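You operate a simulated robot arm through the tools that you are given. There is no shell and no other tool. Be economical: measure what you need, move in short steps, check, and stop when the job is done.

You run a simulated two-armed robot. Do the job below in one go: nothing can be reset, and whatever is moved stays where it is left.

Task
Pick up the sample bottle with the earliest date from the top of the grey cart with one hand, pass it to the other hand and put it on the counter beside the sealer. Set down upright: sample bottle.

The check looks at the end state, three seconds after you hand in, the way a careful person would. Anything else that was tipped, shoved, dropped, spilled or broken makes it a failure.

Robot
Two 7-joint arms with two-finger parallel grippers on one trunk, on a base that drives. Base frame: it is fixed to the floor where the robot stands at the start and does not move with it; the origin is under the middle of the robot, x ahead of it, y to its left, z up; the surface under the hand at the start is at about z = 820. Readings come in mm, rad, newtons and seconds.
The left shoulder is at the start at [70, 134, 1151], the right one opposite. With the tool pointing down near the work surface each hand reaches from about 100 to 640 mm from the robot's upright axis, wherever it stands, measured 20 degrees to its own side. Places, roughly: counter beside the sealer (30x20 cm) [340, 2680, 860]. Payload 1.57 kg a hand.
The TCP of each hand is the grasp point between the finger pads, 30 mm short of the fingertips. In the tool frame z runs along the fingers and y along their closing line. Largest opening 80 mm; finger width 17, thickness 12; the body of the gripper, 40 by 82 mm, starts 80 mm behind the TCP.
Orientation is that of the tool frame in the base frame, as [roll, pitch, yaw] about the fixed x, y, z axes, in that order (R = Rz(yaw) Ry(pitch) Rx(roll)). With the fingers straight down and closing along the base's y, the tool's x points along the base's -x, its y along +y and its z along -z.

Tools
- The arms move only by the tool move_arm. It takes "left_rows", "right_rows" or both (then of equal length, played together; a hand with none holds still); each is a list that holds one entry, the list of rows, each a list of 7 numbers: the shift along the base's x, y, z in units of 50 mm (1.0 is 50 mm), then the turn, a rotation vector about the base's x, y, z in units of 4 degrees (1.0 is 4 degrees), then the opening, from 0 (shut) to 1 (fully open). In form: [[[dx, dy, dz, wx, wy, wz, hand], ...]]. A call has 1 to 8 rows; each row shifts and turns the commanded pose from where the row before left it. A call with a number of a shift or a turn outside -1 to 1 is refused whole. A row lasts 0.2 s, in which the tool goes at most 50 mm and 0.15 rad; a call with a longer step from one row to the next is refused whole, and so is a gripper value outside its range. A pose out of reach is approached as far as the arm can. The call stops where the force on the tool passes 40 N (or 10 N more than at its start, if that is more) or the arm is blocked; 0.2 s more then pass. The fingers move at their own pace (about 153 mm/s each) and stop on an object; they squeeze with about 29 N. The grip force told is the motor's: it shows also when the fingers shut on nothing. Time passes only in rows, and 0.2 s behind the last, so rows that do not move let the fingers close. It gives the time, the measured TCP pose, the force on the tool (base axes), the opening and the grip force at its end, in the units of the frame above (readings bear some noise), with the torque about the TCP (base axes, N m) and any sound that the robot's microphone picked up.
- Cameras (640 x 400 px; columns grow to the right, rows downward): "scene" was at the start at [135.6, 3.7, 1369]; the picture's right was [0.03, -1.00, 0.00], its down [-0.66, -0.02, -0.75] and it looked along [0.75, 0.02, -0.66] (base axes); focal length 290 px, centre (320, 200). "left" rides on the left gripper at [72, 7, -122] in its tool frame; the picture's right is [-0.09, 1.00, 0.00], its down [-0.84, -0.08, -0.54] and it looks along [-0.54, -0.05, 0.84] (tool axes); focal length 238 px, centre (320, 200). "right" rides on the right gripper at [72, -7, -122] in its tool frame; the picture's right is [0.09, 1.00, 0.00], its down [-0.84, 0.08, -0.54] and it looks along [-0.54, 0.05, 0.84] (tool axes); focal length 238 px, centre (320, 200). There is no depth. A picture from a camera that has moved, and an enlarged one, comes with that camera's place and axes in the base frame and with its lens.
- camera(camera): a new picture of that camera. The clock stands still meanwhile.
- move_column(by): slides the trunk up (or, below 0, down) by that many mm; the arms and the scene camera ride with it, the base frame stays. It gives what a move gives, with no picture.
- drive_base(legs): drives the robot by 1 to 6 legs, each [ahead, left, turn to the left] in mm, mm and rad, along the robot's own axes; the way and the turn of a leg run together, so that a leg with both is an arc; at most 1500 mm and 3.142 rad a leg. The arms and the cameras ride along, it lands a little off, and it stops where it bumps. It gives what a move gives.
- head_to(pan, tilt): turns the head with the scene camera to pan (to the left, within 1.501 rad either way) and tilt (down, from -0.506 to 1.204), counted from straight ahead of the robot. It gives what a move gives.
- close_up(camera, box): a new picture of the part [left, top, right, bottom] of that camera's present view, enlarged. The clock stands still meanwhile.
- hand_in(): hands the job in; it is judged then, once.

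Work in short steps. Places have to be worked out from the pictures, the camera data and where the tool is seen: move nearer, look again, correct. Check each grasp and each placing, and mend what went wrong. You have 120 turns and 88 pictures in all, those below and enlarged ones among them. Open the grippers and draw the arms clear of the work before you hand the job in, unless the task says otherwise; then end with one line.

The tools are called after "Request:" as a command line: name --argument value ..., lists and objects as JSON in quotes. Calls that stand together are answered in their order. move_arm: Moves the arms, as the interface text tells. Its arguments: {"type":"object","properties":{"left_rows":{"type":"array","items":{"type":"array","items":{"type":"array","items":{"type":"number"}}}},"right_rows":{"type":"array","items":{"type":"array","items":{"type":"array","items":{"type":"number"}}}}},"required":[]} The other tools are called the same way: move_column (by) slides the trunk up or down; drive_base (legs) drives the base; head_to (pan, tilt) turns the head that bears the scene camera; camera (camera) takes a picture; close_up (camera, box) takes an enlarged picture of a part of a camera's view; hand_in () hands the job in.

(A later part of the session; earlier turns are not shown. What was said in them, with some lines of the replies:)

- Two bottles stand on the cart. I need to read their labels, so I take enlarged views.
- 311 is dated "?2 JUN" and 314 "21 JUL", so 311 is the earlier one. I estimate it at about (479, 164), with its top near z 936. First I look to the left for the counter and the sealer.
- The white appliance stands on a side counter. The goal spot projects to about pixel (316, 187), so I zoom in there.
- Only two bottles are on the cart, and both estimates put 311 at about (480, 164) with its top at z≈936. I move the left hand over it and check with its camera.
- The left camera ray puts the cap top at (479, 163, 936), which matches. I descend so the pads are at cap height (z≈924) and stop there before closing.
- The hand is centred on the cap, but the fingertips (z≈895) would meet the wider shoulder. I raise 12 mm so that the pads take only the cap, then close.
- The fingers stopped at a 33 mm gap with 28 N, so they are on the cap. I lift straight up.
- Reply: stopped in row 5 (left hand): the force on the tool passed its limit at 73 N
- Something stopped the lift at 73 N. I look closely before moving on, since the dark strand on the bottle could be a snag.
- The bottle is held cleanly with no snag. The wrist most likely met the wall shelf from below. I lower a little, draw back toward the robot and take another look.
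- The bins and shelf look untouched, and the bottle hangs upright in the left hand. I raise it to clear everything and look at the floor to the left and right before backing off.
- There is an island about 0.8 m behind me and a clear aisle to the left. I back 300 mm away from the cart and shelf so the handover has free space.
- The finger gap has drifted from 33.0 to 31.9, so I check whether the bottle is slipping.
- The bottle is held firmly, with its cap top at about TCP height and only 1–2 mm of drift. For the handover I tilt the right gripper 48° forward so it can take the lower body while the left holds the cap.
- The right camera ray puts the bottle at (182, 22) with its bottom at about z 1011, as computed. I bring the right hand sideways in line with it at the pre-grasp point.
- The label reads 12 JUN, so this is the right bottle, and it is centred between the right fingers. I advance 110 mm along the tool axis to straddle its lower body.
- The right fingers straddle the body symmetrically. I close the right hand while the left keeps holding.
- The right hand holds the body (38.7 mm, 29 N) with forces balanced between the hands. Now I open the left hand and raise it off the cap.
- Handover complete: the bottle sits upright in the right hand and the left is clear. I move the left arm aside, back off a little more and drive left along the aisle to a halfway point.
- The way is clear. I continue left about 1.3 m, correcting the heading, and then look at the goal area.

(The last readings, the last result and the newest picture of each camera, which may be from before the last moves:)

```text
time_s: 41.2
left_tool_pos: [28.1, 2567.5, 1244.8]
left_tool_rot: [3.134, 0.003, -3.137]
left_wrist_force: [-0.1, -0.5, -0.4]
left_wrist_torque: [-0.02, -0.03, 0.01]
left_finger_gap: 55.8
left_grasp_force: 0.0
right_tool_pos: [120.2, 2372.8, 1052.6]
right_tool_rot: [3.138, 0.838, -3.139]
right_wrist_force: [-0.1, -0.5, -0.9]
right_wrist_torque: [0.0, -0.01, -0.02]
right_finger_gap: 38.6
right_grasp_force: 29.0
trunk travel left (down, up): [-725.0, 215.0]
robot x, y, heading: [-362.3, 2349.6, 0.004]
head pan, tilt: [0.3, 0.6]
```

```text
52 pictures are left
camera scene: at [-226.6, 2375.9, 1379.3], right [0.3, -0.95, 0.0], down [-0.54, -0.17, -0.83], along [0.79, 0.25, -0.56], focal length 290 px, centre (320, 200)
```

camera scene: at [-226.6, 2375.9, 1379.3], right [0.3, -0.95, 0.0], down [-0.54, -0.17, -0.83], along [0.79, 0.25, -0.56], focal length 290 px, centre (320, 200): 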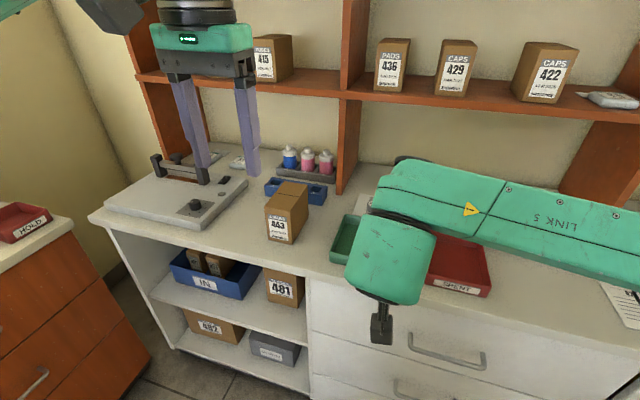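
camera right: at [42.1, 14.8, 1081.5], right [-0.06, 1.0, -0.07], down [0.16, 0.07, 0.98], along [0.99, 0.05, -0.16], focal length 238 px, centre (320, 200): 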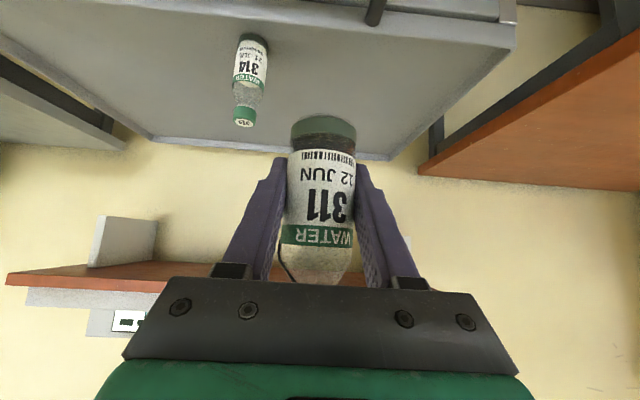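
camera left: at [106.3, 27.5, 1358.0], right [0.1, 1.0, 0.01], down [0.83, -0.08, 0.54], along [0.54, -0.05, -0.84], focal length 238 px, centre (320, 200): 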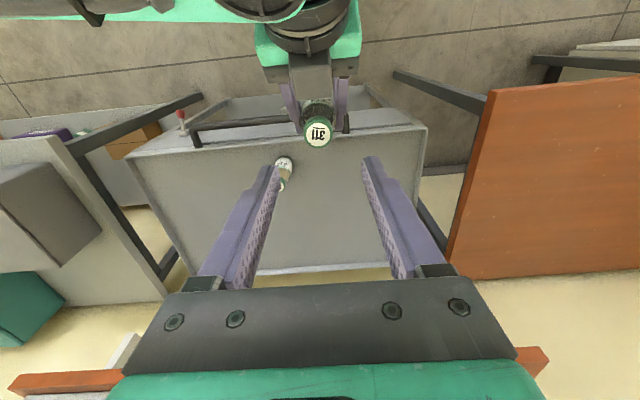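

The sealer is the grey plate device. The goal region is around the "463" box, with free counter between the box and the sealer (y≈2700–2870). I drive 395 mm further left and look with the hands out of the line of sight.

Request:
drive_base --legs '[[0, 395, 0]]'

Request:
head_to --pan 0.0 --tilt 0.65

Request:
camera --camera "scene"

Request:
camera --camera "right"

Request:
camera --camera "left"

```text
time_s: 43.7
left_tool_pos: [28.0, 2964.6, 1245.8]
left_tool_rot: [3.135, 0.002, 3.141]
left_wrist_force: [-0.5, 0.3, -0.4]
left_wrist_torque: [0.01, -0.03, -0.02]
left_finger_gap: 56.1
left_grasp_force: 0.1
right_tool_pos: [118.4, 2769.8, 1052.3]
right_tool_rot: [3.136, 0.838, 3.142]
right_wrist_force: [-0.7, -1.3, -1.2]
right_wrist_torque: [0.02, 0.0, 0.01]
right_finger_gap: 38.8
right_grasp_force: 29.2
trunk travel left (down, up): [-725.0, 215.0]
robot x, y, heading: [-361.1, 2745.6, 0.004]
head pan, tilt: [0.3, 0.6]
```

```text
time_s: 44.5
left_tool_pos: [27.3, 2965.4, 1244.5]
left_tool_rot: [3.136, 0.003, -3.141]
left_wrist_force: [0.3, 0.4, 0.2]
left_wrist_torque: [0.02, 0.0, 0.02]
left_finger_gap: 55.9
left_grasp_force: 0.0
right_tool_pos: [117.3, 2770.9, 1051.1]
right_tool_rot: [3.136, 0.837, 3.14]
right_wrist_force: [-0.7, -0.5, -0.3]
right_wrist_torque: [0.0, 0.02, 0.04]
right_finger_gap: 38.7
right_grasp_force: 28.9
trunk travel left (down, up): [-725.0, 215.0]
robot x, y, heading: [-365.8, 2748.4, -0.0]
head pan, tilt: [0.0, 0.649]
```

```text
51 pictures are left
camera scene: at [-225.5, 2748.8, 1375.0], right [0.0, -1.0, 0.0], down [-0.6, 0.0, -0.8], along [0.8, 0.0, -0.6], focal length 290 px, centre (320, 200)
```

scene: 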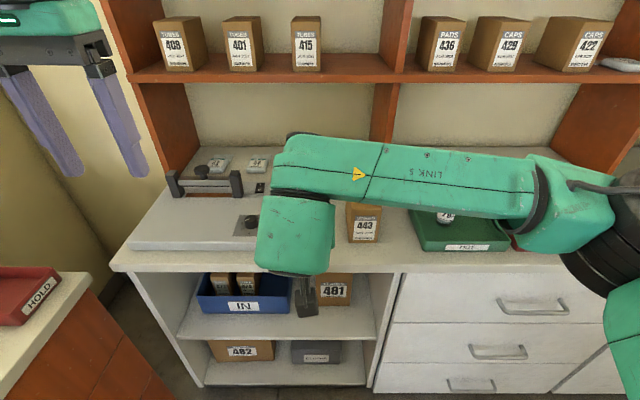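

```text
50 pictures are left
camera right: at [-20.7, 2764.1, 1081.1], right [-0.06, 1.0, -0.07], down [0.16, 0.08, 0.98], along [0.99, 0.05, -0.16], focal length 238 px, centre (320, 200)
```

right: 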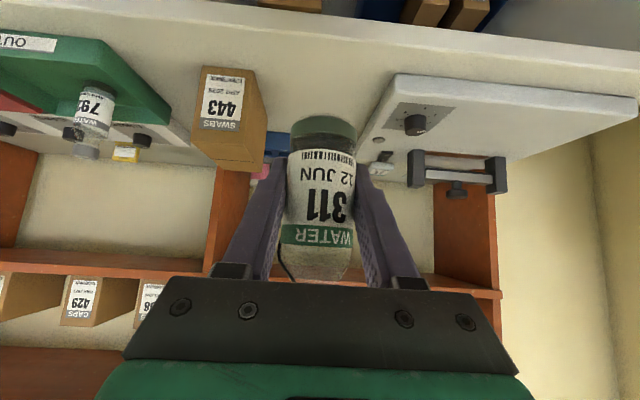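

```text
49 pictures are left
camera left: at [-46.6, 2971.3, 1366.2], right [0.09, 1.0, 0.01], down [0.84, -0.08, 0.54], along [0.54, -0.04, -0.84], focal length 238 px, centre (320, 200)
```

left: 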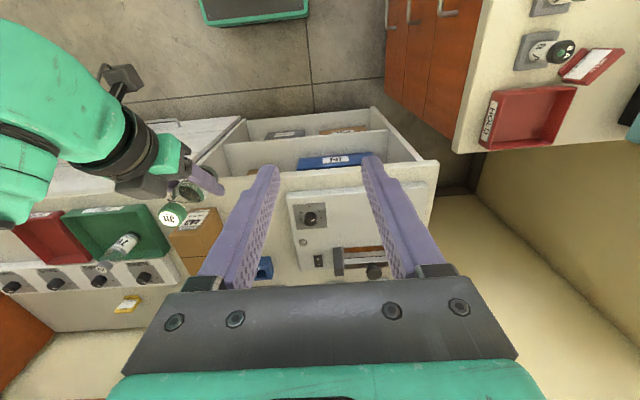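

The gap between box 443 (left side y≈2680) and the sealer (right edge y≈2862) is centred at y≈2771, and the bottle is at y≈2770. I pull the left hand back and drive forward 192 mm at this height.

Request:
move_arm --left_rows '[[[-0.8, 0, 0.2, 0, 0, 0, 0.7], [-0.8, 0, 0.2, 0, 0, 0, 0.7], [-0.8, 0, 0.2, 0, 0, 0, 0.7]]]'

Request:
drive_base --legs '[[192, 0, 0]]'

Request:
head_to --pan 0.0 --tilt 0.9

Request:
camera --camera "right"

Request:
camera --camera "left"

Request:
camera --camera "scene"

```text
time_s: 45.3
left_tool_pos: [-73.7, 2941.7, 1252.7]
left_tool_rot: [3.136, 0.002, -3.14]
left_wrist_force: [-0.3, 0.8, 0.0]
left_wrist_torque: [0.03, -0.02, -0.01]
left_finger_gap: 56.3
left_grasp_force: 0.0
left hand out of reach, approached as far as the arm can: row 2, 3
right_tool_pos: [119.1, 2769.6, 1051.4]
right_tool_rot: [3.139, 0.839, -3.141]
right_wrist_force: [1.9, 0.4, 0.2]
right_wrist_torque: [-0.04, -0.01, -0.01]
right_finger_gap: 38.4
right_grasp_force: 29.6
trunk travel left (down, up): [-725.0, 215.0]
robot x, y, heading: [-366.3, 2749.0, 0.005]
head pan, tilt: [0.0, 0.649]
```

```text
time_s: 46.9
left_tool_pos: [116.8, 2943.3, 1252.7]
left_tool_rot: [3.135, 0.005, -3.139]
left_wrist_force: [-0.4, -0.1, 0.1]
left_wrist_torque: [0.01, -0.03, 0.03]
left_finger_gap: 56.0
left_grasp_force: 0.1
right_tool_pos: [309.7, 2771.6, 1053.5]
right_tool_rot: [3.138, 0.84, -3.139]
right_wrist_force: [-0.4, 0.9, -0.8]
right_wrist_torque: [-0.02, -0.04, -0.05]
right_finger_gap: 38.6
right_grasp_force: 29.2
trunk travel left (down, up): [-725.0, 215.0]
robot x, y, heading: [-169.2, 2743.5, 0.001]
head pan, tilt: [0.0, 0.649]
```

```text
time_s: 47.7
left_tool_pos: [120.5, 2942.3, 1251.4]
left_tool_rot: [3.136, 0.002, -3.141]
left_wrist_force: [-1.3, 0.1, -1.3]
left_wrist_torque: [-0.04, 0.04, 0.03]
left_finger_gap: 56.0
left_grasp_force: 0.0
right_tool_pos: [311.8, 2770.9, 1051.7]
right_tool_rot: [3.14, 0.837, -3.141]
right_wrist_force: [-0.1, -0.2, -1.3]
right_wrist_torque: [0.03, -0.03, 0.01]
right_finger_gap: 38.8
right_grasp_force: 28.9
trunk travel left (down, up): [-725.0, 215.0]
robot x, y, heading: [-169.8, 2747.1, 0.001]
head pan, tilt: [0.0, 0.901]
```

```text
48 pictures are left
camera right: at [173.3, 2764.7, 1080.9], right [-0.07, 1.0, -0.07], down [0.16, 0.08, 0.98], along [0.99, 0.05, -0.16], focal length 238 px, centre (320, 200)
```

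right: 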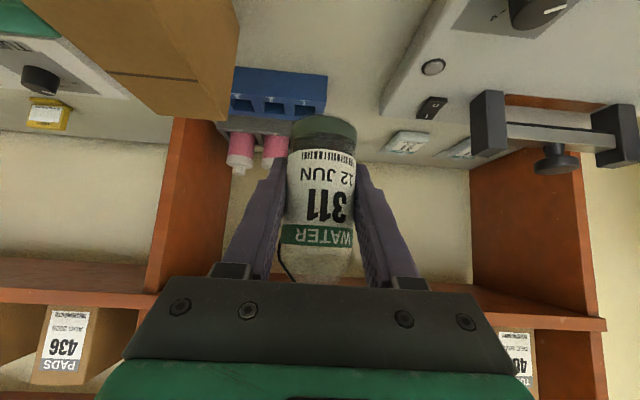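

```text
47 pictures are left
camera left: at [45.9, 2948.2, 1373.5], right [0.09, 1.0, 0.01], down [0.84, -0.08, 0.54], along [0.54, -0.04, -0.84], focal length 238 px, centre (320, 200)
```

left: 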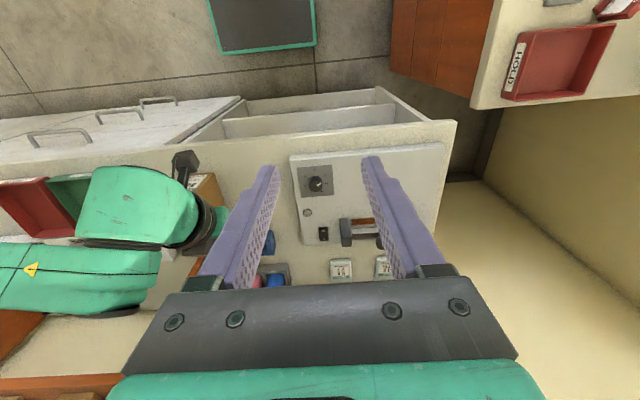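

```text
46 pictures are left
camera scene: at [-42.4, 2749.0, 1354.5], right [0.0, -1.0, 0.0], down [-0.78, 0.0, -0.62], along [0.62, 0.0, -0.78], focal length 290 px, centre (320, 200)
```

scene: 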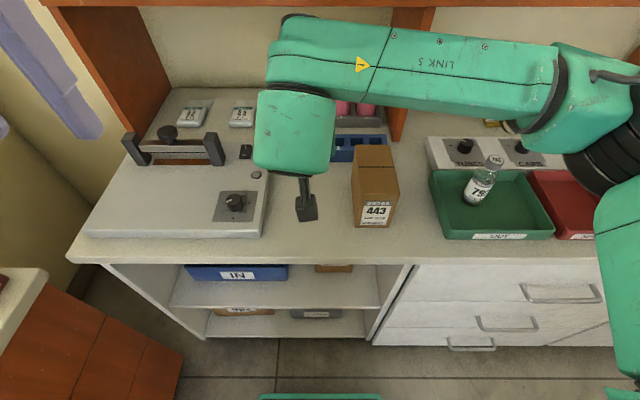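

The landing spot is clear: the blue rack is about 200 mm further back, with box and sealer to either side. I descend 125 mm and check the height.

Request:
move_arm --right_rows '[[[0, 0, -0.5, 0, 0, 0, 0], [0, 0, -0.5, 0, 0, 0, 0], [0, 0, -0.5, 0, 0, 0, 0], [0, 0, -0.5, 0, 0, 0, 0], [0, 0, -0.4, 0, 0, 0, 0]]]'

Request:
camera --camera "right"

Request:
camera --camera "scene"

```text
time_s: 48.9
left_tool_pos: [119.1, 2944.0, 1251.8]
left_tool_rot: [3.135, 0.001, -3.141]
left_wrist_force: [-0.1, -0.1, 0.5]
left_wrist_torque: [0.0, 0.02, 0.0]
left_finger_gap: 55.9
left_grasp_force: 0.0
right_tool_pos: [311.7, 2772.0, 932.1]
right_tool_rot: [3.137, 0.838, -3.14]
right_wrist_force: [0.1, -0.3, -0.8]
right_wrist_torque: [0.03, -0.03, 0.0]
right_finger_gap: 38.6
right_grasp_force: 29.1
trunk travel left (down, up): [-725.0, 215.0]
robot x, y, heading: [-170.8, 2745.9, 0.008]
head pan, tilt: [0.0, 0.901]
```

```text
45 pictures are left
camera right: at [173.2, 2765.0, 960.6], right [-0.07, 1.0, -0.07], down [0.16, 0.08, 0.98], along [0.99, 0.05, -0.16], focal length 238 px, centre (320, 200)
```

right: 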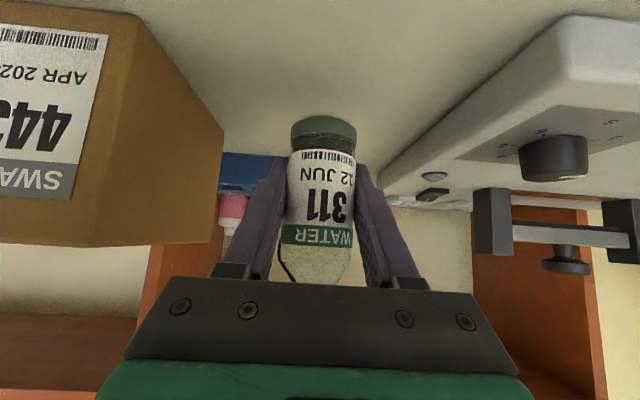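

```text
44 pictures are left
camera scene: at [-43.0, 2749.0, 1354.5], right [0.0, -1.0, 0.0], down [-0.78, 0.0, -0.62], along [0.62, 0.0, -0.78], focal length 290 px, centre (320, 200)
```

scene: 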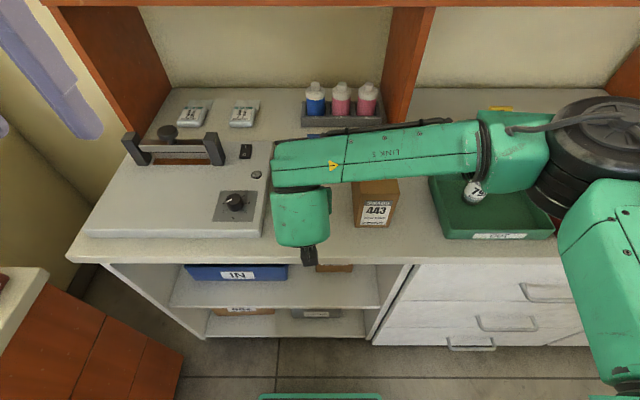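

The right forearm passes over box 443 and the tray bottle, so I check its clearance before going lower.

Request:
camera --camera "left"

Request:
close_up --camera "scene" --box '[260, 80, 580, 280]'

```text
43 pictures are left
camera left: at [45.4, 2948.3, 1373.6], right [0.09, 1.0, 0.01], down [0.84, -0.08, 0.54], along [0.54, -0.04, -0.84], focal length 238 px, centre (320, 200)
```

left: 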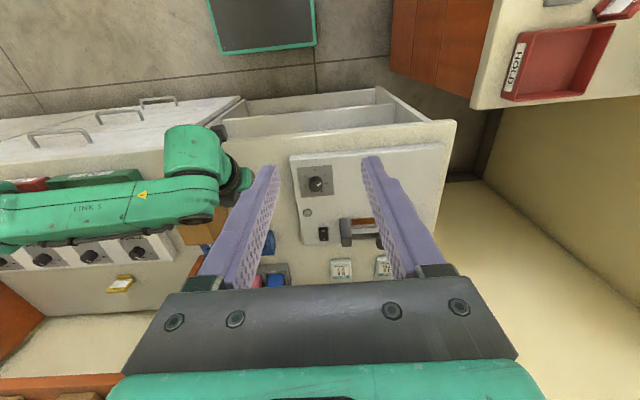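

```text
2.00 times, centred on (420, 180) of scene
camera zoom: at [-43.0, 2749.0, 1354.5], right [0.0, -1.0, 0.0], down [-0.78, 0.0, -0.62], along [0.62, 0.0, -0.78], focal length 580 px, centre (120, 240)
```

zoom: 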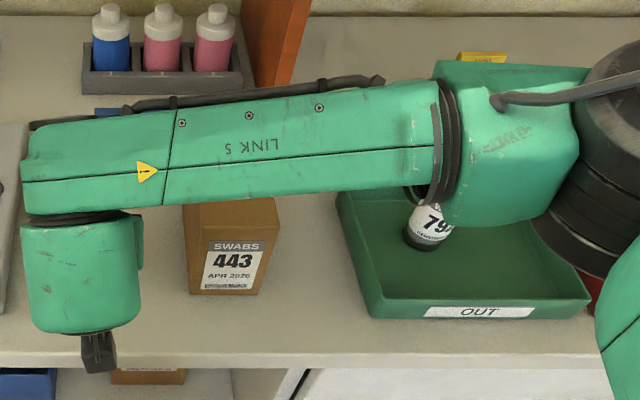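

Triangulating the link marker from two cameras puts the forearm's top at z≈1148, well above the box (≈965) and bottle. I go down 24 mm more, then feel for contact.

Request:
move_arm --right_rows '[[[0, 0, -0.2, 0, 0, 0, 0], [0, 0, -0.2, 0, 0, 0, 0], [0, 0, -0.08, 0, 0, 0, 0], [0, 0, 0, 0, 0, 0, 0]]]'

Request:
camera --camera "right"

```text
time_s: 49.9
left_tool_pos: [119.7, 2942.2, 1254.5]
left_tool_rot: [3.136, 0.004, -3.141]
left_wrist_force: [-0.3, 0.3, 0.1]
left_wrist_torque: [-0.01, 0.01, 0.02]
left_finger_gap: 55.9
left_grasp_force: 0.0
right_tool_pos: [312.5, 2772.5, 909.7]
right_tool_rot: [3.138, 0.837, -3.14]
right_wrist_force: [-0.8, 0.0, -0.8]
right_wrist_torque: [0.0, -0.04, -0.01]
right_finger_gap: 38.8
right_grasp_force: 29.0
trunk travel left (down, up): [-725.0, 215.0]
robot x, y, heading: [-172.5, 2748.0, 0.007]
head pan, tilt: [0.0, 0.901]
```

```text
41 pictures are left
camera right: at [172.6, 2764.6, 936.9], right [-0.07, 1.0, -0.07], down [0.16, 0.08, 0.98], along [0.99, 0.05, -0.16], focal length 238 px, centre (320, 200)
```

right: 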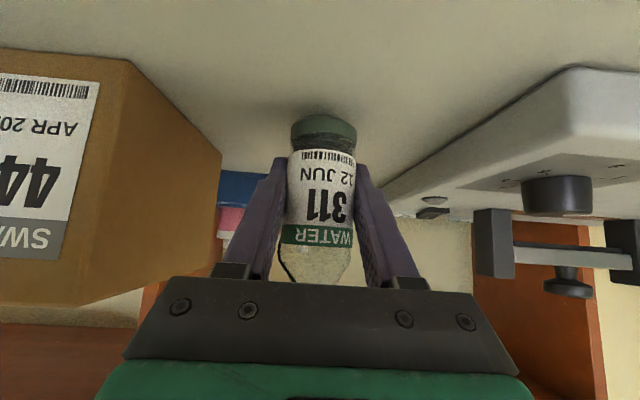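

A contact shadow is just below the base, so it is about 8 mm up. I lower in 2 mm steps.

Request:
move_arm --right_rows '[[[0, 0, -0.04, 0, 0, 0, 0], [0, 0, -0.04, 0, 0, 0, 0], [0, 0, -0.04, 0, 0, 0, 0]]]'

Request:
move_arm --right_rows '[[[0, 0, -0.03, 0, 0, 0, 0], [0, 0, 0, 0, 0, 0, 0]]]'

Request:
close_up --camera "right" --box '[260, 90, 390, 170]'

```text
time_s: 50.7
left_tool_pos: [119.7, 2942.9, 1252.0]
left_tool_rot: [3.135, 0.003, 3.141]
left_wrist_force: [0.3, -0.4, 0.0]
left_wrist_torque: [0.05, 0.0, 0.0]
left_finger_gap: 56.1
left_grasp_force: 0.0
right_tool_pos: [311.2, 2772.2, 902.5]
right_tool_rot: [3.139, 0.837, -3.14]
right_wrist_force: [0.2, 0.3, -0.4]
right_wrist_torque: [0.02, -0.02, 0.0]
right_finger_gap: 38.5
right_grasp_force: 28.7
trunk travel left (down, up): [-725.0, 215.0]
robot x, y, heading: [-169.9, 2748.7, 0.002]
head pan, tilt: [0.0, 0.901]
```

```text
time_s: 51.3
left_tool_pos: [119.2, 2943.4, 1252.2]
left_tool_rot: [3.135, 0.004, -3.139]
left_wrist_force: [-0.2, 1.0, 0.0]
left_wrist_torque: [0.03, -0.04, 0.0]
left_finger_gap: 55.9
left_grasp_force: 0.0
right_tool_pos: [311.4, 2771.3, 902.1]
right_tool_rot: [3.138, 0.836, -3.14]
right_wrist_force: [0.2, 0.6, -0.1]
right_wrist_torque: [0.0, -0.01, 0.04]
right_finger_gap: 38.7
right_grasp_force: 28.9
trunk travel left (down, up): [-725.0, 215.0]
robot x, y, heading: [-171.9, 2747.1, 0.009]
head pan, tilt: [0.0, 0.901]
```

```text
4.92 times, centred on (325, 130) of right
camera zoom: at [172.7, 2764.5, 929.7], right [-0.07, 1.0, -0.07], down [0.16, 0.08, 0.98], along [0.99, 0.05, -0.16], focal length 1173 px, centre (295, 545)
```

zoom: 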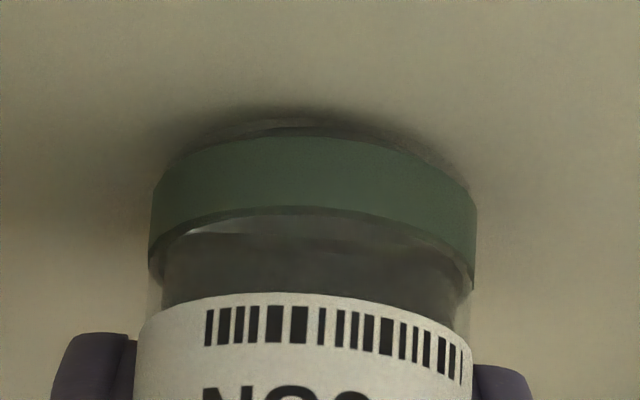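

It is very close, with no contact force yet. I continue in 1.5 mm steps.

Request:
move_arm --right_rows '[[[0, 0, -0.03, 0, 0, 0, 0], [0, 0, 0, 0, 0, 0, 0]]]'

Request:
move_arm --right_rows '[[[0, 0, -0.03, 0, 0, 0, 0], [0, 0, 0, 0, 0, 0, 0]]]'

```text
time_s: 51.9
left_tool_pos: [118.2, 2942.2, 1252.3]
left_tool_rot: [3.137, 0.003, -3.14]
left_wrist_force: [-0.1, 0.4, 0.0]
left_wrist_torque: [-0.05, 0.02, -0.01]
left_finger_gap: 56.1
left_grasp_force: 0.1
right_tool_pos: [311.0, 2771.2, 899.5]
right_tool_rot: [3.138, 0.841, 3.141]
right_wrist_force: [1.1, -0.9, 4.2]
right_wrist_torque: [-0.03, 0.07, 0.02]
right_finger_gap: 38.8
right_grasp_force: 28.9
trunk travel left (down, up): [-725.0, 215.0]
robot x, y, heading: [-169.6, 2749.4, 0.004]
head pan, tilt: [0.0, 0.901]
```

```text
time_s: 52.5
left_tool_pos: [116.8, 2942.9, 1252.9]
left_tool_rot: [3.134, 0.004, -3.141]
left_wrist_force: [0.1, 0.7, -0.2]
left_wrist_torque: [-0.01, -0.02, 0.01]
left_finger_gap: 55.9
left_grasp_force: 0.1
right_tool_pos: [311.1, 2770.2, 901.1]
right_tool_rot: [3.138, 0.843, 3.141]
right_wrist_force: [3.1, -1.7, 16.1]
right_wrist_torque: [-0.05, 0.17, -0.01]
right_finger_gap: 38.7
right_grasp_force: 28.8
trunk travel left (down, up): [-725.0, 215.0]
robot x, y, heading: [-170.2, 2746.2, 0.0]
head pan, tilt: [0.0, 0.901]
```

Contact is firm at 16 N. I ease 1 mm, open the hand gently, and check before withdrawing.

Request:
move_arm --right_rows '[[[0, 0, 0.025, 0, 0, 0, 0], [0, 0, 0, 0, 0, 0, 0.55], [0, 0, 0, 0, 0, 0, 0.75], [0, 0, 0, 0, 0, 0, 0.75]]]'

Request:
camera --camera "right"

```text
time_s: 53.5
left_tool_pos: [118.9, 2943.3, 1252.4]
left_tool_rot: [3.136, 0.004, -3.141]
left_wrist_force: [0.1, -0.2, -0.4]
left_wrist_torque: [0.02, -0.01, 0.0]
left_finger_gap: 55.8
left_grasp_force: 0.1
right_tool_pos: [311.4, 2771.6, 898.8]
right_tool_rot: [3.138, 0.837, -3.139]
right_wrist_force: [0.7, 0.2, 0.3]
right_wrist_torque: [0.0, 0.01, 0.04]
right_finger_gap: 60.0
right_grasp_force: 0.1
trunk travel left (down, up): [-725.0, 215.0]
robot x, y, heading: [-167.4, 2746.3, 0.004]
head pan, tilt: [0.0, 0.901]
```

```text
39 pictures are left
camera right: at [172.7, 2764.8, 927.8], right [-0.07, 1.0, -0.07], down [0.16, 0.08, 0.98], along [0.99, 0.05, -0.16], focal length 238 px, centre (320, 200)
```

right: 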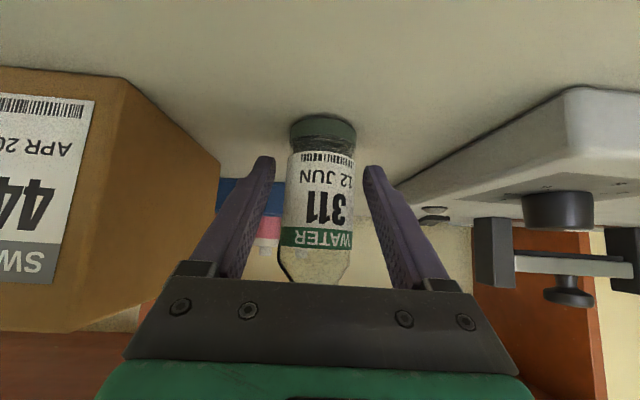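

The bottle stands free between the open fingers. I withdraw straight back along the tool axis, then up.

Request:
move_arm --right_rows '[[[-0.2, 0, 0.18, 0, 0, 0, 0.75], [-0.35, 0, 0.315, 0, 0, 0, 0.75], [-0.4, 0, 0.36, 0, 0, 0, 0.75], [-0.5, 0, 0.45, 0, 0, 0, 0.75], [-0.5, 0, 0.45, 0, 0, 0, 0.75], [-0.3, 0, 0.7, 0, 0, 0, 0.75], [0, 0, 0.8, 0, 0, 0, 0.75]]]'

Request:
drive_base --legs '[[-190, 0, 0]]'

Request:
move_arm --right_rows '[[[0, -0.8, 0, 0, 0, 0, 0.75], [0, -0.8, 0, 0, 0, 0, 0.75], [0, -0.8, 0, 0, 0, 0, 0.75], [0, -0.8, 0, 0, 0, 0, 0.75], [0, -0.8, 0, 0, 0, 0, 0.75], [0, -0.8, 0, 0, 0, 0, 0.75]]]'

Request:
camera --camera "scene"

```text
time_s: 55.1
left_tool_pos: [118.8, 2942.1, 1252.6]
left_tool_rot: [3.136, 0.004, -3.14]
left_wrist_force: [-1.3, -0.2, -1.7]
left_wrist_torque: [0.01, -0.04, 0.0]
left_finger_gap: 56.1
left_grasp_force: 0.1
right_tool_pos: [197.6, 2771.5, 1061.8]
right_tool_rot: [3.137, 0.837, -3.139]
right_wrist_force: [-0.5, 0.8, -0.5]
right_wrist_torque: [0.0, -0.01, 0.0]
right_finger_gap: 60.1
right_grasp_force: 0.0
trunk travel left (down, up): [-725.0, 215.0]
robot x, y, heading: [-166.3, 2746.4, 0.002]
head pan, tilt: [0.0, 0.901]
```

```text
time_s: 56.6
left_tool_pos: [-68.7, 2943.4, 1251.6]
left_tool_rot: [3.135, 0.0, -3.141]
left_wrist_force: [1.2, 0.3, 0.5]
left_wrist_torque: [-0.04, 0.0, 0.0]
left_finger_gap: 55.8
left_grasp_force: 0.0
right_tool_pos: [11.4, 2771.8, 1061.6]
right_tool_rot: [3.138, 0.836, 3.141]
right_wrist_force: [-0.4, 0.2, 0.1]
right_wrist_torque: [-0.02, -0.03, 0.02]
right_finger_gap: 59.9
right_grasp_force: 0.0
trunk travel left (down, up): [-725.0, 215.0]
robot x, y, heading: [-358.5, 2747.3, 0.007]
head pan, tilt: [0.0, 0.901]
```

```text
time_s: 58.0
left_tool_pos: [-69.6, 2941.7, 1252.3]
left_tool_rot: [3.136, 0.003, 3.141]
left_wrist_force: [-0.7, 0.2, -0.1]
left_wrist_torque: [-0.01, -0.02, -0.01]
left_finger_gap: 56.1
left_grasp_force: 0.1
right_tool_pos: [8.5, 2642.0, 1062.3]
right_tool_rot: [3.138, 0.837, -3.141]
right_wrist_force: [-0.2, -0.3, -0.5]
right_wrist_torque: [-0.01, -0.01, 0.03]
right_finger_gap: 60.2
right_grasp_force: 0.0
right hand out of reach, approached as far as the arm can: row 4, 5, 6
trunk travel left (down, up): [-725.0, 215.0]
robot x, y, heading: [-359.0, 2747.6, 0.004]
head pan, tilt: [0.0, 0.901]
```

```text
38 pictures are left
camera scene: at [-233.4, 2747.5, 1354.6], right [0.0, -1.0, 0.0], down [-0.78, 0.0, -0.62], along [0.62, 0.0, -0.78], focal length 290 px, centre (320, 200)
```

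scene: 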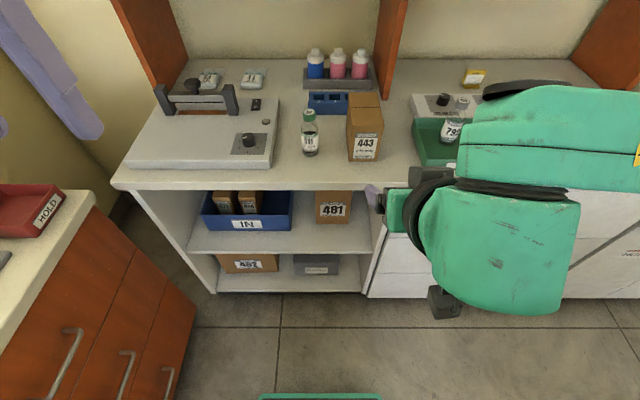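

Bottle 311 stands upright between the sealer and box 443. Nothing else has moved, and both open hands are clear, so I hand in.

Request:
hand_in

```text
The job is handed in.
```

The 12 JUN bottle (311) was picked up from the cart with the left hand, passed to the right hand, and set upright on the counter beside the sealer. While lifting it, the left wrist briefly bumped something, most likely the wall shelf. The arm stopped itself at 73 N, and the shelf and its bins looked untouched afterwards.
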